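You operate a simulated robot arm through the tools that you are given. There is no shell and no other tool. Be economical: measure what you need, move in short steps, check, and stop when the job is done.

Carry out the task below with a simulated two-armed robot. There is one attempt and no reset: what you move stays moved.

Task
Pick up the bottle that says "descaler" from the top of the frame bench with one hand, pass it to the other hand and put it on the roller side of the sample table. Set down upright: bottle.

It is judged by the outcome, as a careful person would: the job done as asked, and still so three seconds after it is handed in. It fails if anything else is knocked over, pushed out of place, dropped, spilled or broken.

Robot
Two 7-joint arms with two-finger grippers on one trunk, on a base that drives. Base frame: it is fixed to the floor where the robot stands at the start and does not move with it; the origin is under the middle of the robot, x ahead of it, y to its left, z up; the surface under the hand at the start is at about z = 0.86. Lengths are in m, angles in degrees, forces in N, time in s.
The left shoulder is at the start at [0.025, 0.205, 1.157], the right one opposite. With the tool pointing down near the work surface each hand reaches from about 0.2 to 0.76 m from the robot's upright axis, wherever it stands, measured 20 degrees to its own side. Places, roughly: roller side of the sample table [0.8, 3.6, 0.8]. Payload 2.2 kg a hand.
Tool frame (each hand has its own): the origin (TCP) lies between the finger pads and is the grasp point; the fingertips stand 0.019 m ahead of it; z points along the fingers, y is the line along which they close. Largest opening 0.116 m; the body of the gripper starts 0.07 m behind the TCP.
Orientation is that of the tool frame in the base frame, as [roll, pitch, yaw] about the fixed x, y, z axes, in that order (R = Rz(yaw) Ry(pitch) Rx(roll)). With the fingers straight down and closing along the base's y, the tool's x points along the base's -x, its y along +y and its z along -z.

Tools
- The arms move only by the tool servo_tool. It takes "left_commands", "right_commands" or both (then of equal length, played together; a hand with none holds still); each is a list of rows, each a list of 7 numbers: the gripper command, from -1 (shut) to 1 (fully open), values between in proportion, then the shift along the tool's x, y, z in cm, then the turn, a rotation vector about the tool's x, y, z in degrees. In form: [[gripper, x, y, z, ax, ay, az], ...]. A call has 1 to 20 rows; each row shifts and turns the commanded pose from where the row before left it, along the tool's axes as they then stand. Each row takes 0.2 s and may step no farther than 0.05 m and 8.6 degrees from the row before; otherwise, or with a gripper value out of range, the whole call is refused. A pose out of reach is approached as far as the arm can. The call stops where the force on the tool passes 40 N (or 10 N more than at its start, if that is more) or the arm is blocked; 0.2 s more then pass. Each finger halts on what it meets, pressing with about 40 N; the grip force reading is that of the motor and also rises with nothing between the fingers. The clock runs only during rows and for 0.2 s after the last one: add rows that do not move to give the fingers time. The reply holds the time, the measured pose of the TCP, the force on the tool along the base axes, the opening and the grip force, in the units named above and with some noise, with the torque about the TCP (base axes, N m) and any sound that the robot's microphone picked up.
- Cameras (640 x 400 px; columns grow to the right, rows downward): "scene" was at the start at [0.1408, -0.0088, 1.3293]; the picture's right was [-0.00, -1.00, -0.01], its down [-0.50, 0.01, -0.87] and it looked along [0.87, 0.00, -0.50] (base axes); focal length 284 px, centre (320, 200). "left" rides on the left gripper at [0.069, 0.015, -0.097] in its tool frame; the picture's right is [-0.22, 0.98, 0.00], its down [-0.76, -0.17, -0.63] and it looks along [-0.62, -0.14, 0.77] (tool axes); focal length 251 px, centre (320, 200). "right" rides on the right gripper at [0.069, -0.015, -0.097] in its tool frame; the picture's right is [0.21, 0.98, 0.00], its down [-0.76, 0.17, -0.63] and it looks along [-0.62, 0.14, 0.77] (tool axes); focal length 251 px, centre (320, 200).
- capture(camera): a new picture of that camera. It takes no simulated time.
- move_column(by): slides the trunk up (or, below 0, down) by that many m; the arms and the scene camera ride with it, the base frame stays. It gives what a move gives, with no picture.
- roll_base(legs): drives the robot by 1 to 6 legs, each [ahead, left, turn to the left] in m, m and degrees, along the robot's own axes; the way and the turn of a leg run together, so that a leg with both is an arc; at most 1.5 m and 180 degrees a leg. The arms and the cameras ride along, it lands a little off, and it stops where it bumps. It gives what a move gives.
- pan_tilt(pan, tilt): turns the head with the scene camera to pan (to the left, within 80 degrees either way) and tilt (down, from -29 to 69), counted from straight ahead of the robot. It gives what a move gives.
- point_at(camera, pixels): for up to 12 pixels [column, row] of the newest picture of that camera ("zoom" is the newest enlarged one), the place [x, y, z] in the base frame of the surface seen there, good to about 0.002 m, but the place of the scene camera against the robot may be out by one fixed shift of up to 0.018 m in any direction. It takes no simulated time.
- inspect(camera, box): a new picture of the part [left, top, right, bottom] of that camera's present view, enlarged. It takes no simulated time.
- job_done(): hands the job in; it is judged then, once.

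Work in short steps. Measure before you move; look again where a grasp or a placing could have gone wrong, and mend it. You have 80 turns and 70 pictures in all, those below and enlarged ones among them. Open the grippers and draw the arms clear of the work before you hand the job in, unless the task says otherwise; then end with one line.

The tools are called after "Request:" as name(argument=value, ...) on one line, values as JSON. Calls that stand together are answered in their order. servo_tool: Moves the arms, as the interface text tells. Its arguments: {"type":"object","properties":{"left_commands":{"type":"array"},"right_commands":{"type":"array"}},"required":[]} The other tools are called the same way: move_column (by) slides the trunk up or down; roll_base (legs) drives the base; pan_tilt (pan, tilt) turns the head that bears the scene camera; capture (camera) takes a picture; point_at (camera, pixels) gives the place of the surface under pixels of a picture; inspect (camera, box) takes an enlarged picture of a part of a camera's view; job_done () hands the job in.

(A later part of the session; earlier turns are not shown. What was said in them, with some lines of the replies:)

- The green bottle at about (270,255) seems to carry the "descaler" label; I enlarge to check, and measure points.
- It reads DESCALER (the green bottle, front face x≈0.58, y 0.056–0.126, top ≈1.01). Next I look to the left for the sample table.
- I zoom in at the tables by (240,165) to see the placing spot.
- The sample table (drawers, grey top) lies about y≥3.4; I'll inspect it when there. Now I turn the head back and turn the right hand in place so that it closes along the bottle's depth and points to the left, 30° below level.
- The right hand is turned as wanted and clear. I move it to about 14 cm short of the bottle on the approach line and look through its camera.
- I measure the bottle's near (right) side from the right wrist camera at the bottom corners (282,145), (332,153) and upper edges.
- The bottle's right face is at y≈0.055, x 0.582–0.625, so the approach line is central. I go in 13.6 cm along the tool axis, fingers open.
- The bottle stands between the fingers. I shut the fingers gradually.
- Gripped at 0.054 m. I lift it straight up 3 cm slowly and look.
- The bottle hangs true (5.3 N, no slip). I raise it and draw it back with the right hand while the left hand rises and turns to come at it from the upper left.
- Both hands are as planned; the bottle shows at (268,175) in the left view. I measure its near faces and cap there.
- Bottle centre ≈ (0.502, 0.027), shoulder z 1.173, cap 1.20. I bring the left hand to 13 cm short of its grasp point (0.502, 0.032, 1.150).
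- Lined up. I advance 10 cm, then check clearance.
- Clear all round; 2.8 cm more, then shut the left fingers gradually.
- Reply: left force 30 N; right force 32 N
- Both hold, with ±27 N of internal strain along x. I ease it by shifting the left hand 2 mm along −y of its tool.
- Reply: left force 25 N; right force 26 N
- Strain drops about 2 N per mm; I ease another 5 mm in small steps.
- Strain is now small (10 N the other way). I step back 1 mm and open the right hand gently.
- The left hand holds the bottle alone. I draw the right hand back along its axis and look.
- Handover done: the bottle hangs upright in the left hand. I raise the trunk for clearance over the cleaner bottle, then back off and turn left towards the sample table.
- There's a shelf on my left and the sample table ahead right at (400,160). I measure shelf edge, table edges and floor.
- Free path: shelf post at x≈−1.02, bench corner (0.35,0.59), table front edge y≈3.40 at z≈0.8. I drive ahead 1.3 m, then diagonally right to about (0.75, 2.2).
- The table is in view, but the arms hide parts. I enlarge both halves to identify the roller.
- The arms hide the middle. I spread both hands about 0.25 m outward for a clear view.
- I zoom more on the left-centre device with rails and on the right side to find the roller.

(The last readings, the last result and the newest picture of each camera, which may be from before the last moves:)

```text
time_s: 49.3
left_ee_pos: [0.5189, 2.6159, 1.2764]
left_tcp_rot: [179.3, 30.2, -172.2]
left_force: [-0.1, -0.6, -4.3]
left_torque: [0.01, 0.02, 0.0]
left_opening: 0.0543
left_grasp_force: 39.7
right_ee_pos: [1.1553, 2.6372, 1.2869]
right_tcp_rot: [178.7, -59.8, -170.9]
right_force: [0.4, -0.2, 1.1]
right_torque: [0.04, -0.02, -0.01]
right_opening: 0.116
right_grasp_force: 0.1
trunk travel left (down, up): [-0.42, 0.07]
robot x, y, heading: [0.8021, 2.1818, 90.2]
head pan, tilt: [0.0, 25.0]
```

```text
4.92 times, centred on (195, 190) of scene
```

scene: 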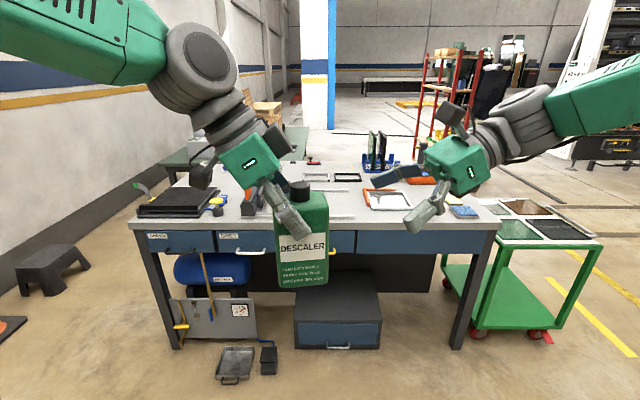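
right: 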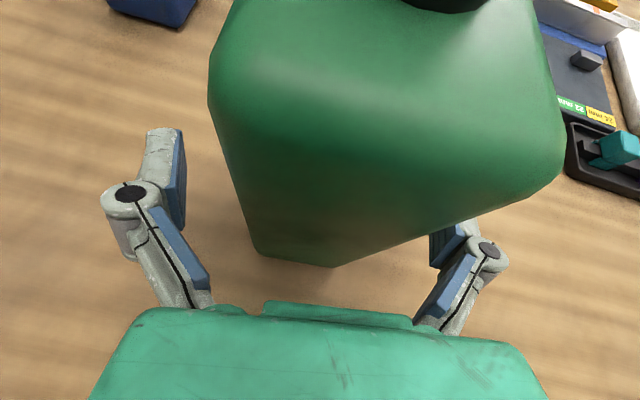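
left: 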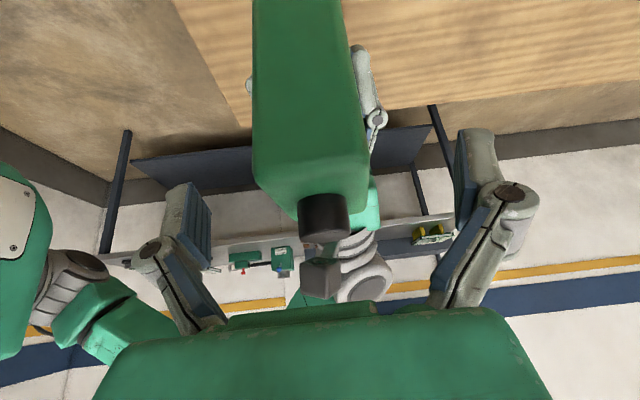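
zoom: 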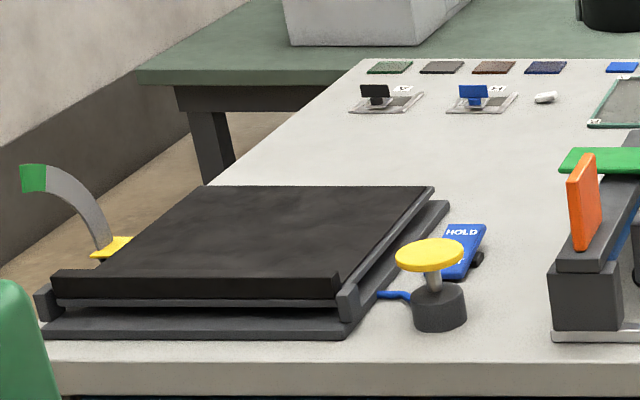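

The roller is the sliding gantry on rails on the near side of the table; the given place (0.8, 3.6) lies in that near half. I measure rails, pad, frame, and free surface there.

Request:
capture(camera="scene")

Request:
point_at(camera="scene", pixels=[[240, 224], [353, 224], [349, 198], [275, 220], [325, 220], [325, 200], [258, 210], [365, 182], [372, 210], [360, 212], [380, 218], [331, 173]])

Request:
point_at(camera="scene", pixels=[[205, 218], [225, 218], [228, 200], [300, 232], [420, 218], [300, 185], [360, 192], [340, 192], [228, 182], [400, 228], [480, 228], [222, 232]])

```text
37 pictures are left
```

scene: 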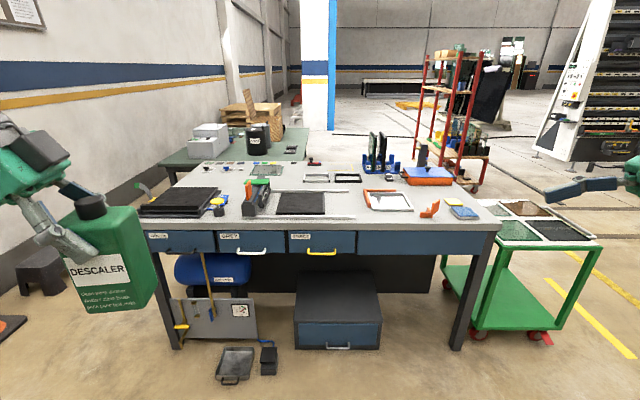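

```text
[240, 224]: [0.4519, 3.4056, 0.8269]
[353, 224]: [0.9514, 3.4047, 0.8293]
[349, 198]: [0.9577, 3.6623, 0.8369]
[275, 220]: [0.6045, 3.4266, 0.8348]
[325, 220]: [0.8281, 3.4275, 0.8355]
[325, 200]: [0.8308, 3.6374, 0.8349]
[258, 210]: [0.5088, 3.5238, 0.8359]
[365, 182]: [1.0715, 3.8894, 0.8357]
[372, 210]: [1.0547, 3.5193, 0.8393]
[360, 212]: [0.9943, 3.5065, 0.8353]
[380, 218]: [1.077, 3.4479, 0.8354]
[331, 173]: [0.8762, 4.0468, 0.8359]
```

```text
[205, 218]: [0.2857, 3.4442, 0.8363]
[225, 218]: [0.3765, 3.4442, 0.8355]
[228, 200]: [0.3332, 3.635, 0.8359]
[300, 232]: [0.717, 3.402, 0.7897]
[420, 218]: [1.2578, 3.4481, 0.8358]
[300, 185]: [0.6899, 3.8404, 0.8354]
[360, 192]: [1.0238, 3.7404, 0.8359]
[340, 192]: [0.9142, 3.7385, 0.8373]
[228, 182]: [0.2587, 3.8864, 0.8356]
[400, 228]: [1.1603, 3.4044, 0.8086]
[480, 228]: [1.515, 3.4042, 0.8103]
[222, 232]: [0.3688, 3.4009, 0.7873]
```

The table top is z≈0.836; between the rails right of the black pad there is free top about x 0.84–0.95, y 3.48–3.73, right by the roller. I measure the floor obstacles before driving up, and the gap's limits.

Request:
point_at(camera="scene", pixels=[[235, 382], [268, 374], [276, 350], [340, 350], [380, 345], [335, 275], [340, 335], [250, 350]])

Request:
inspect(camera="scene", box=[300, 180, 380, 230])

Request:
point_at(camera="zoom", pixels=[[190, 130], [190, 290], [205, 290], [205, 130], [300, 200], [250, 200], [400, 290], [400, 296], [385, 85], [500, 120], [530, 250], [200, 210]])

```text
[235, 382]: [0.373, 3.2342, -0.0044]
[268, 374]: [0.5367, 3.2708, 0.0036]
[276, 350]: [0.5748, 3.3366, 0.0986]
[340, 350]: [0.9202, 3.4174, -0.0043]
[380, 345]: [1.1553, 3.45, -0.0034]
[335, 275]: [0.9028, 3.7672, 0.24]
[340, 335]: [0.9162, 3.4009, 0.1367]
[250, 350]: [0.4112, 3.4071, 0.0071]
```

```text
8.00 times, centred on (340, 205) of scene
```

zoom: 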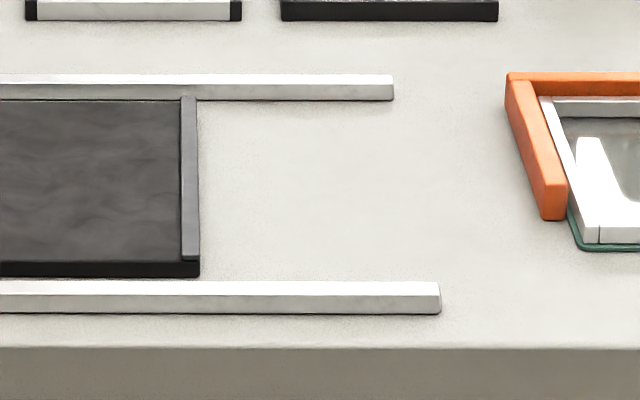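

```text
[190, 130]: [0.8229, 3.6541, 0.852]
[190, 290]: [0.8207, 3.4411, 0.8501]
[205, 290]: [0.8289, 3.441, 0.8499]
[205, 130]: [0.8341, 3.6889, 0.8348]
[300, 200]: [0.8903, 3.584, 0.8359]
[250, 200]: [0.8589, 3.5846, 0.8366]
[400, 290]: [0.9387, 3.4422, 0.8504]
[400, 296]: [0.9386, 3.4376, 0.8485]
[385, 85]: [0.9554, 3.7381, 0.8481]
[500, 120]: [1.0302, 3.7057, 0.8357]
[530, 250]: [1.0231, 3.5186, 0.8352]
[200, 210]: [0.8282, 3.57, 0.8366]
```

The gap is roomy: pad ends x≈0.828, orange frame begins x≈1.03, rails at y≈3.44 and 3.73; target bottle centre (0.92, 3.59). I drive to about (0.97, 3.02), short of the floor pedal and box (y≥3.27 at x<0.58, 3.40).

Request:
roll_base(legs=[[0.5, -0.168, 0], [0.33, 0, 0]])

Request:
pan_tilt(pan=0, tilt=45)

Request:
capture(camera="scene")

```text
time_s: 54.2
left_ee_pos: [0.669, 3.4497, 1.2756]
left_tcp_rot: [179.4, 30.2, -171.6]
left_force: [0.0, -0.7, -5.5]
left_torque: [-0.04, 0.04, -0.03]
left_opening: 0.0544
left_grasp_force: 40.3
right_ee_pos: [1.3055, 3.4749, 1.2859]
right_tcp_rot: [178.9, -59.8, -170.3]
right_force: [-0.8, -0.4, 0.6]
right_torque: [-0.02, -0.01, -0.01]
right_opening: 0.1162
right_grasp_force: 0.0
trunk travel left (down, up): [-0.42, 0.07]
robot x, y, heading: [0.9541, 3.0112, 90.4]
head pan, tilt: [0.0, 25.0]
```

```text
time_s: 55.0
left_ee_pos: [0.6702, 3.4492, 1.2754]
left_tcp_rot: [179.4, 30.2, -171.7]
left_force: [-0.7, 0.2, -5.5]
left_torque: [0.01, 0.04, 0.0]
left_opening: 0.0546
left_grasp_force: 40.0
right_ee_pos: [1.3086, 3.4737, 1.2869]
right_tcp_rot: [178.9, -59.9, -170.4]
right_force: [0.6, -0.1, -0.4]
right_torque: [0.02, -0.02, 0.0]
right_opening: 0.116
right_grasp_force: 0.0
trunk travel left (down, up): [-0.42, 0.07]
robot x, y, heading: [0.9546, 3.0188, 90.5]
head pan, tilt: [0.0, 45.0]
```

```text
35 pictures are left
```

scene: 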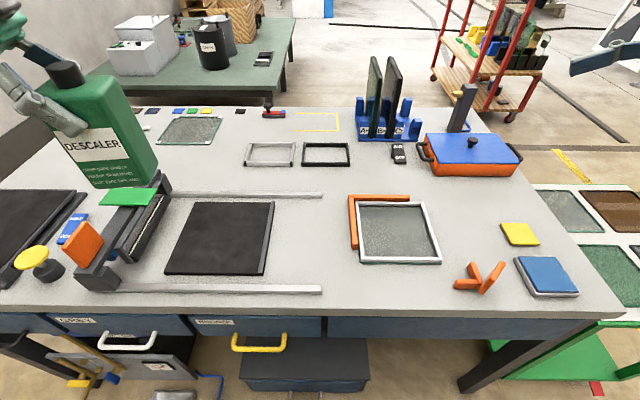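

Clear view. I measure around the gap (310,240), and the gantry height, bottle corners.

Request:
point_at(camera="scene", pixels=[[310, 240], [275, 240], [345, 240], [320, 290], [320, 194], [354, 240], [82, 240], [130, 192], [150, 180], [102, 188], [68, 70], [60, 255]])

Request:
capture(camera="left")

```text
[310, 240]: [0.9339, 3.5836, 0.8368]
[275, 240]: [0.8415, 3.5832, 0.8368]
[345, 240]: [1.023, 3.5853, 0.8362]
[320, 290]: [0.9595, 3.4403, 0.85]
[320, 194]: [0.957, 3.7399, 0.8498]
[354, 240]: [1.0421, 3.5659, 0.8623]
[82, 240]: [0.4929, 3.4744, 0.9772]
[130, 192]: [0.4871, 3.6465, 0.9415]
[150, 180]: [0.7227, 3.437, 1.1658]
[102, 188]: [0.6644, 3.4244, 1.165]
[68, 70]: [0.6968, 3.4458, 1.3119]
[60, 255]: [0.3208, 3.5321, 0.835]
```

```text
34 pictures are left
```

left: 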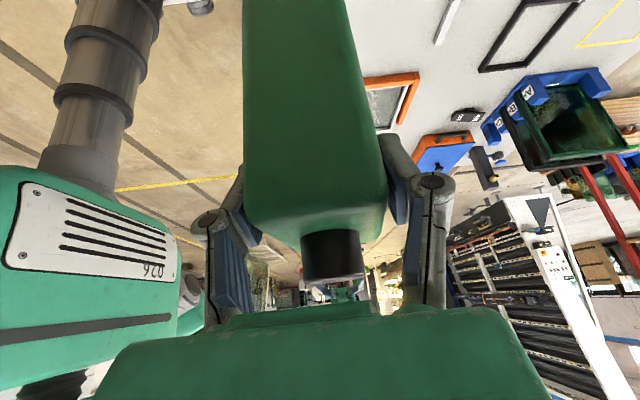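

I measure the bottle in the hand from the left camera for a cross-check of the bottle's offset from the TCP.

Request:
point_at(camera="left", pixels=[[330, 250], [252, 150], [350, 150], [300, 100], [260, 30], [330, 30], [395, 90], [440, 20]])

Request:
inspect(camera="scene", box=[0, 20, 200, 220])

Request:
point_at(camera="zoom", pixels=[[305, 335], [490, 312], [240, 180], [405, 170], [215, 90], [380, 330]])

```text
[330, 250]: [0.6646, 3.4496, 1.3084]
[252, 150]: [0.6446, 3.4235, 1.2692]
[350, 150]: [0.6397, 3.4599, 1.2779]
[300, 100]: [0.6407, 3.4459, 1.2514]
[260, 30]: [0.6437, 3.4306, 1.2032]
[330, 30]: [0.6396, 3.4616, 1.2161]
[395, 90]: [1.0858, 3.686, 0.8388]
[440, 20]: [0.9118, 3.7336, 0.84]
```

```text
2.00 times, centred on (100, 120) of scene
```

zoom: 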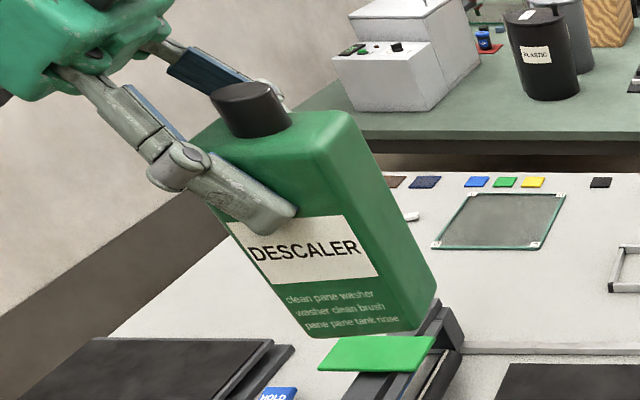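

```text
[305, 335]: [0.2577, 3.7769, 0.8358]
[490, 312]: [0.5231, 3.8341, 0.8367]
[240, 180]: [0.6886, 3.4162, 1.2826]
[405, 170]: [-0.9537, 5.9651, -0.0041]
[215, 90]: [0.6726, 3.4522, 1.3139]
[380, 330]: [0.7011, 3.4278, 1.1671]
```

Both cameras agree within 1 cm; the bottle is vertical in the hand. I carry it at height over the gap: +0.243 in x, +0.132 in y.

Request:
servo_tool(left_commands=[[-1, -2.81, 1.19, 1.62, 0, 0, 0], [-1, -2.81, 1.19, 1.62, 0, 0, 0], [-1, -2.81, 1.19, 1.62, 0, 0, 0], [-1, -2.81, 1.19, 1.62, 0, 0, 0], [-1, -2.81, 1.19, 1.62, 0, 0, 0], [-1, -2.81, 1.19, 1.62, 0, 0, 0], [-1, -2.81, 1.19, 1.62, 0, 0, 0], [-1, -2.81, 1.19, 1.62, 0, 0, 0], [-1, 0, 0, 0, 0, 0, 0]])

Request:
move_column(by=-0.12)

Request:
capture(camera="scene")

Request:
capture(camera="left")

```text
time_s: 57.0
left_ee_pos: [0.9109, 3.5773, 1.2772]
left_tcp_rot: [179.3, 30.1, -171.8]
left_force: [-0.3, 0.3, -5.3]
left_torque: [0.0, 0.06, -0.02]
left_opening: 0.0546
left_grasp_force: 40.3
right_ee_pos: [1.3091, 3.4722, 1.2878]
right_tcp_rot: [178.8, -59.8, -170.2]
right_force: [0.9, 0.2, 0.9]
right_torque: [0.0, 0.0, -0.03]
right_opening: 0.1158
right_grasp_force: 0.1
trunk travel left (down, up): [-0.42, 0.07]
robot x, y, heading: [0.9551, 3.0179, 90.8]
head pan, tilt: [0.0, 45.0]
```

```text
time_s: 58.5
left_ee_pos: [0.9084, 3.5787, 1.158]
left_tcp_rot: [179.3, 30.1, -171.9]
left_force: [0.3, -0.9, -4.7]
left_torque: [-0.01, 0.04, 0.01]
left_opening: 0.0543
left_grasp_force: 40.1
right_ee_pos: [1.3086, 3.4733, 1.1676]
right_tcp_rot: [178.8, -59.8, -170.4]
right_force: [0.3, -0.9, -0.1]
right_torque: [0.0, 0.02, 0.01]
right_opening: 0.1159
right_grasp_force: 0.0
trunk travel left (down, up): [-0.3, 0.19]
robot x, y, heading: [0.954, 3.018, 90.6]
head pan, tilt: [0.0, 45.0]
```

```text
32 pictures are left
```

scene: 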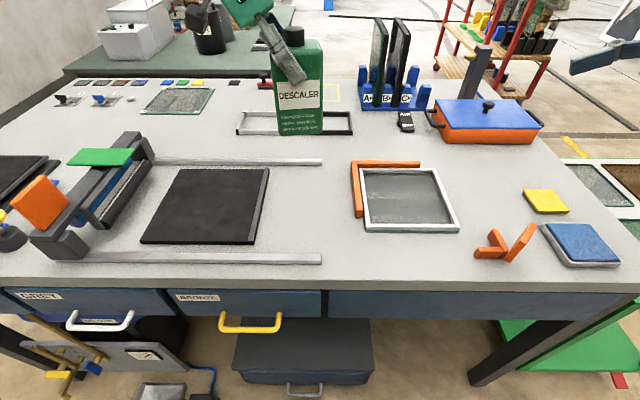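

```text
31 pictures are left
```

left: 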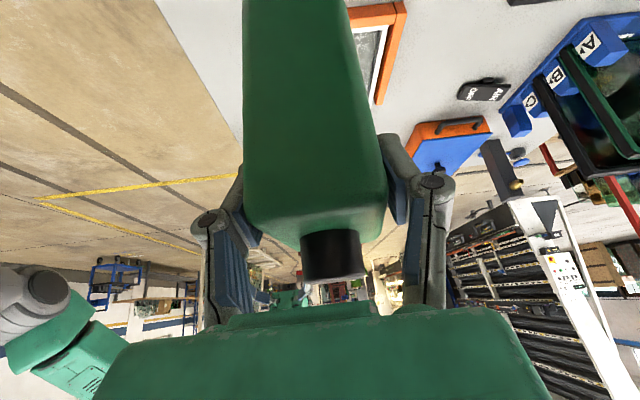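

The bottle appears over the gap (bottom at about (300,133)). I measure its bottom corners and the gap under it.

Request:
point_at(camera="scene", pixels=[[282, 132], [320, 131], [300, 120], [294, 30], [278, 60], [318, 60], [300, 210], [270, 210], [350, 210], [320, 258], [320, 162]])

Request:
point_at(camera="left", pixels=[[330, 250], [260, 150], [350, 150], [250, 20], [330, 20], [375, 90], [385, 30]])

```text
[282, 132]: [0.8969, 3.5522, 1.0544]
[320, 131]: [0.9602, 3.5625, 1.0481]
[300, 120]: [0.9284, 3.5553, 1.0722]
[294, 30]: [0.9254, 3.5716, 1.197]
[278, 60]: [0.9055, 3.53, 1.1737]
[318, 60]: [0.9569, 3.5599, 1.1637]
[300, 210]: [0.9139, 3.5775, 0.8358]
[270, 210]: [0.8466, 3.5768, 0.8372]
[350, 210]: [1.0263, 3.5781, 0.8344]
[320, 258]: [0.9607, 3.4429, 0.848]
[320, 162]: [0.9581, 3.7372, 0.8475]
```

```text
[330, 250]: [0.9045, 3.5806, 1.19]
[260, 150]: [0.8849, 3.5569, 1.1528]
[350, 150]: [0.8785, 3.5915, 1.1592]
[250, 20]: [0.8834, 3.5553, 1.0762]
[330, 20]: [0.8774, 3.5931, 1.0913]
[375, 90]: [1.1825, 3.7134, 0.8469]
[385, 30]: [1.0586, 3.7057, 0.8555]
```

Centre ≈ (0.925, 3.585), between pad and frame. I lower it 19 cm straight down with the left arm.

Request:
servo_tool(left_commands=[[-1, 1.583, 0, 2.745, 0, 0, 0], [-1, 1.583, 0, 2.745, 0, 0, 0], [-1, 1.583, 0, 2.745, 0, 0, 0], [-1, 1.583, 0, 2.745, 0, 0, 0], [-1, 1.583, 0, 2.745, 0, 0, 0], [-1, 1.583, 0, 2.745, 0, 0, 0], [-1, 0, 0, 0, 0, 0, 0]])

Request:
inspect(camera="scene", box=[200, 100, 400, 280])

Request:
capture(camera="left")

```text
time_s: 60.1
left_ee_pos: [0.9109, 3.5806, 0.9685]
left_tcp_rot: [179.3, 30.1, -171.8]
left_force: [0.0, -0.3, -5.5]
left_torque: [-0.02, 0.06, 0.05]
left_opening: 0.0544
left_grasp_force: 39.6
right_ee_pos: [1.3087, 3.4734, 1.167]
right_tcp_rot: [178.7, -59.8, -170.3]
right_force: [0.7, 0.1, -0.2]
right_torque: [0.05, -0.01, -0.01]
right_opening: 0.116
right_grasp_force: 0.0
trunk travel left (down, up): [-0.3, 0.19]
robot x, y, heading: [0.9561, 3.0197, 90.5]
head pan, tilt: [0.0, 45.0]
```

```text
2.22 times, centred on (300, 190) of scene
```

zoom: 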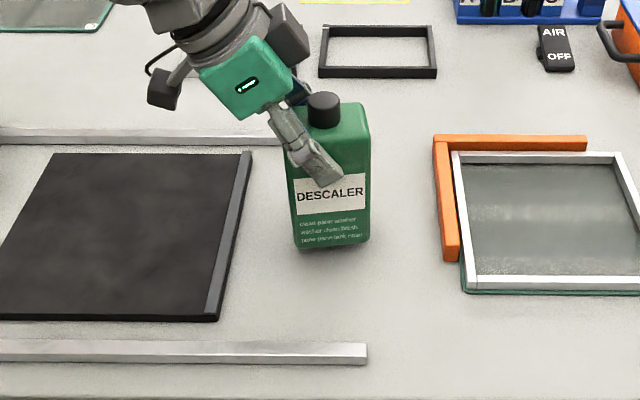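

```text
29 pictures are left
```

left: 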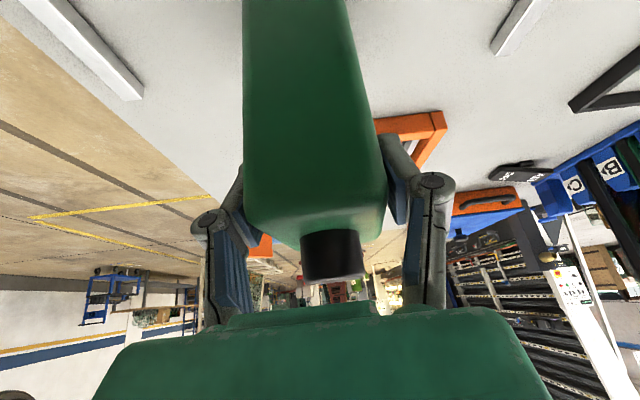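

About 2 cm left and clear of rails and pad. I lower 1.6 cm, then feel with 1.5 mm steps.

Request:
servo_tool(left_commands=[[-1, 0.25, 0, 0.433, 0, 0, 0], [-1, 0.25, 0, 0.433, 0, 0, 0], [-1, 0.25, 0, 0.433, 0, 0, 0], [-1, 0.05, 0, 0.087, 0, 0, 0], [-1, 0, 0, 0, 0, 0, 0]])

Request:
servo_tool(left_commands=[[-1, 0.075, 0, 0.13, 0, 0, 0], [-1, 0, 0, 0, 0, 0, 0]])

Request:
servo_tool(left_commands=[[-1, 0.075, 0, 0.13, 0, 0, 0], [-1, 0, 0, 0, 0, 0, 0]])

Request:
inspect(camera="scene", box=[240, 130, 380, 240])

```text
time_s: 61.3
left_ee_pos: [0.9107, 3.5806, 0.9525]
left_tcp_rot: [179.3, 30.1, -171.7]
left_force: [-0.6, 0.4, -1.1]
left_torque: [-0.06, -0.09, 0.01]
left_opening: 0.0545
left_grasp_force: 39.8
right_ee_pos: [1.308, 3.4724, 1.1663]
right_tcp_rot: [178.8, -59.8, -170.2]
right_force: [0.4, 0.8, -0.4]
right_torque: [0.01, 0.03, 0.0]
right_opening: 0.1162
right_grasp_force: 0.1
trunk travel left (down, up): [-0.3, 0.19]
robot x, y, heading: [0.9562, 3.0201, 90.7]
head pan, tilt: [0.0, 45.0]
```

```text
time_s: 61.9
left_ee_pos: [0.9107, 3.5809, 0.9526]
left_tcp_rot: [179.1, 30.2, -171.9]
left_force: [-1.0, 3.7, 13.2]
left_torque: [-0.14, 0.6, -0.15]
left_opening: 0.0545
left_grasp_force: 39.9
right_ee_pos: [1.3076, 3.4731, 1.167]
right_tcp_rot: [178.7, -60.0, -170.4]
right_force: [0.4, 0.3, -0.3]
right_torque: [-0.01, -0.01, 0.02]
right_opening: 0.1159
right_grasp_force: 0.1
trunk travel left (down, up): [-0.3, 0.19]
robot x, y, heading: [0.9547, 3.014, 90.7]
head pan, tilt: [0.0, 45.0]
```

```text
time_s: 62.5
left_ee_pos: [0.9107, 3.5818, 0.9528]
left_tcp_rot: [179.0, 30.3, -171.9]
left_force: [0.4, 8.2, 27.4]
left_torque: [0.0, 0.05, 0.08]
left_opening: 0.0545
left_grasp_force: 39.3
right_ee_pos: [1.3072, 3.4737, 1.1678]
right_tcp_rot: [178.7, -59.9, -170.2]
right_force: [0.8, -0.2, -0.4]
right_torque: [-0.01, 0.01, 0.03]
right_opening: 0.1161
right_grasp_force: 0.1
trunk travel left (down, up): [-0.3, 0.19]
robot x, y, heading: [0.9584, 3.0117, 90.5]
head pan, tilt: [0.0, 45.0]
```

```text
3.64 times, centred on (310, 185) of scene
```

zoom: 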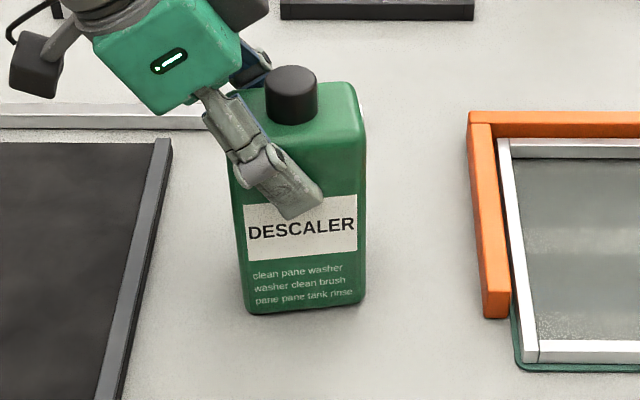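

It stands on the table (27 N pressing). I ease up 2 mm, then open the left fingers gradually.

Request:
servo_tool(left_commands=[[-1, -0.1, 0, -0.17, 0, 0, 0], [-1, 0, 0, 0, 0, 0, 0], [0.0, 0, 0, 0, 0, 0, 0], [0.1, 0, 0, 0, 0, 0, 0], [0.3, 0, 0, 0, 0, 0, 0], [0.6, 0, 0, 0, 0, 0, 0], [1, 0, 0, 0, 0, 0, 0], [1, 0, 0, 0, 0, 0, 0], [1, 0, 0, 0, 0, 0, 0]])

Request:
inspect(camera="scene", box=[240, 130, 380, 240])

Request:
capture(camera="left")

```text
time_s: 64.5
left_ee_pos: [0.9109, 3.581, 0.951]
left_tcp_rot: [179.4, 30.2, -171.7]
left_force: [-0.5, 0.3, -1.0]
left_torque: [-0.05, 0.0, 0.02]
left_opening: 0.116
left_grasp_force: 0.0
right_ee_pos: [1.3092, 3.4734, 1.1665]
right_tcp_rot: [178.8, -60.0, -170.2]
right_force: [-0.9, -0.2, 0.7]
right_torque: [-0.02, 0.0, 0.04]
right_opening: 0.116
right_grasp_force: 0.0
trunk travel left (down, up): [-0.3, 0.19]
robot x, y, heading: [0.9598, 3.0182, 90.9]
head pan, tilt: [0.0, 45.0]
```

```text
3.64 times, centred on (310, 185) of scene
```

zoom: 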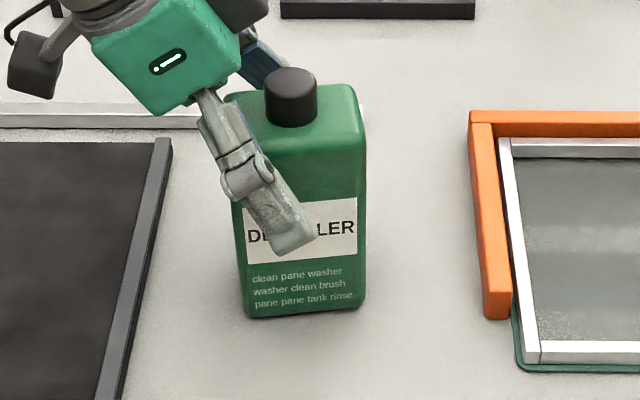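

```text
26 pictures are left
```

left: 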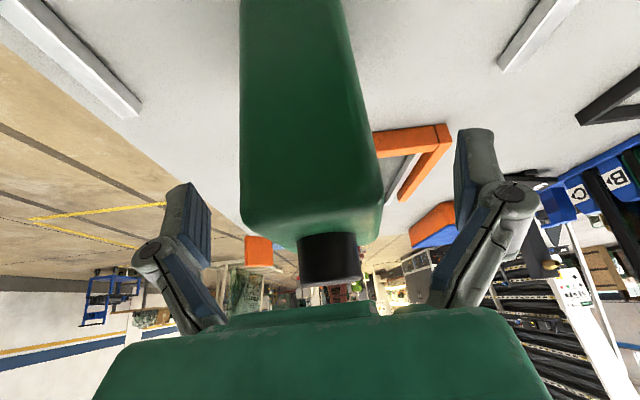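

The bottle stands free between the open fingers. I draw the left hand back along its axis, well clear.

Request:
servo_tool(left_commands=[[1, 0, 0, -1.5, 0, 0, 0], [1, 0, 0, -2.5, 0, 0, 0], [1, 0, 0, -3.5, 0, 0, 0], [1, 0, 0, -4, 0, 0, 0], [1, 0, 0, -4, 0, 0, 0], [1, 0, 0, -4, 0, 0, 0], [1, 0, 0, -4, 0, 0, 0], [1, 0, 0, 0, 0, 0, 0]])

Request:
capture(camera="scene")

```text
time_s: 66.3
left_ee_pos: [0.791, 3.5584, 1.1519]
left_tcp_rot: [179.4, 30.1, -171.7]
left_force: [-0.1, 0.1, -0.5]
left_torque: [-0.03, 0.01, 0.03]
left_opening: 0.116
left_grasp_force: 0.0
right_ee_pos: [1.308, 3.4744, 1.1652]
right_tcp_rot: [178.8, -60.0, -170.5]
right_force: [-0.3, -0.3, 0.1]
right_torque: [-0.02, 0.03, -0.01]
right_opening: 0.116
right_grasp_force: 0.1
trunk travel left (down, up): [-0.3, 0.19]
robot x, y, heading: [0.9519, 3.0153, 90.6]
head pan, tilt: [0.0, 45.0]
```

```text
25 pictures are left
```

scene: 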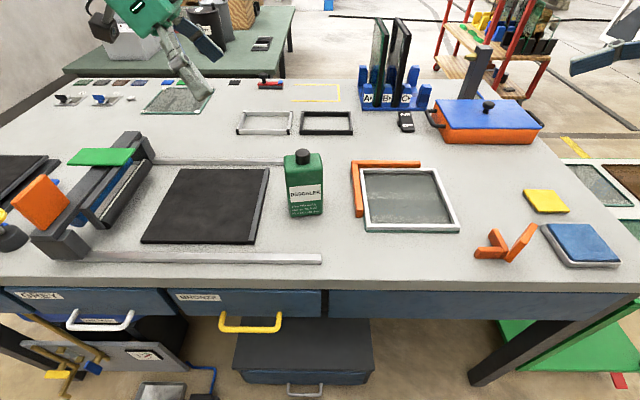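

The bottle stands upright by the roller rails, nothing else moved. I raise the trunk and back off to draw the arms clear.

Request:
move_column(by=0.1)

Request:
roll_base(legs=[[-0.5, 0, 0]])

Request:
capture(camera="scene")

```text
time_s: 67.6
left_ee_pos: [0.7918, 3.5591, 1.2512]
left_tcp_rot: [179.4, 30.2, -171.8]
left_force: [0.0, 0.0, -0.4]
left_torque: [0.01, -0.02, 0.01]
left_opening: 0.1159
left_grasp_force: 0.1
right_ee_pos: [1.3085, 3.4738, 1.2666]
right_tcp_rot: [178.8, -59.9, -170.4]
right_force: [0.3, 0.3, 0.6]
right_torque: [0.0, 0.0, 0.02]
right_opening: 0.1158
right_grasp_force: 0.0
trunk travel left (down, up): [-0.4, 0.09]
robot x, y, heading: [0.9587, 3.0161, 90.8]
head pan, tilt: [0.0, 45.0]
```

```text
time_s: 70.5
left_ee_pos: [0.7978, 3.0703, 1.2514]
left_tcp_rot: [179.4, 30.1, -172.0]
left_force: [0.1, 0.2, 0.0]
left_torque: [0.0, -0.01, -0.03]
left_opening: 0.116
left_grasp_force: 0.0
right_ee_pos: [1.3126, 2.9826, 1.2665]
right_tcp_rot: [178.8, -59.9, -170.5]
right_force: [-0.7, 0.6, -0.2]
right_torque: [-0.01, 0.04, 0.0]
right_opening: 0.1161
right_grasp_force: 0.0
trunk travel left (down, up): [-0.4, 0.09]
robot x, y, heading: [0.9548, 2.5239, 90.4]
head pan, tilt: [0.0, 45.0]
```

```text
24 pictures are left
```

scene: 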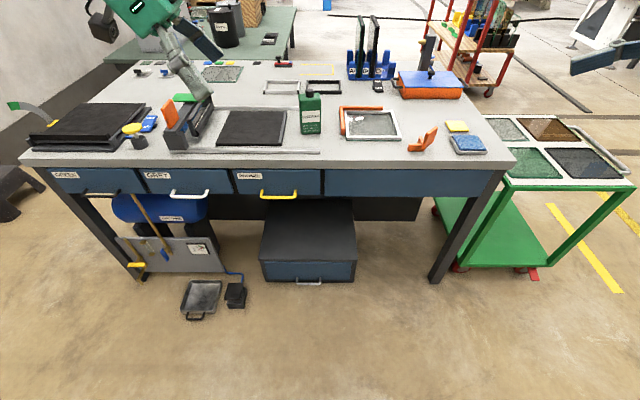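

The bottle at (310,112) stands upright on the roller side; both grippers are open and clear. I hand the job in.

Request:
job_done()

```text
The job is handed in.
```

The descaler bottle was picked up with the right hand, passed to the left, and set down upright on the roller side of the sample table, between the roller rails just right of the black pad. As far as the pictures show, nothing else was moved.
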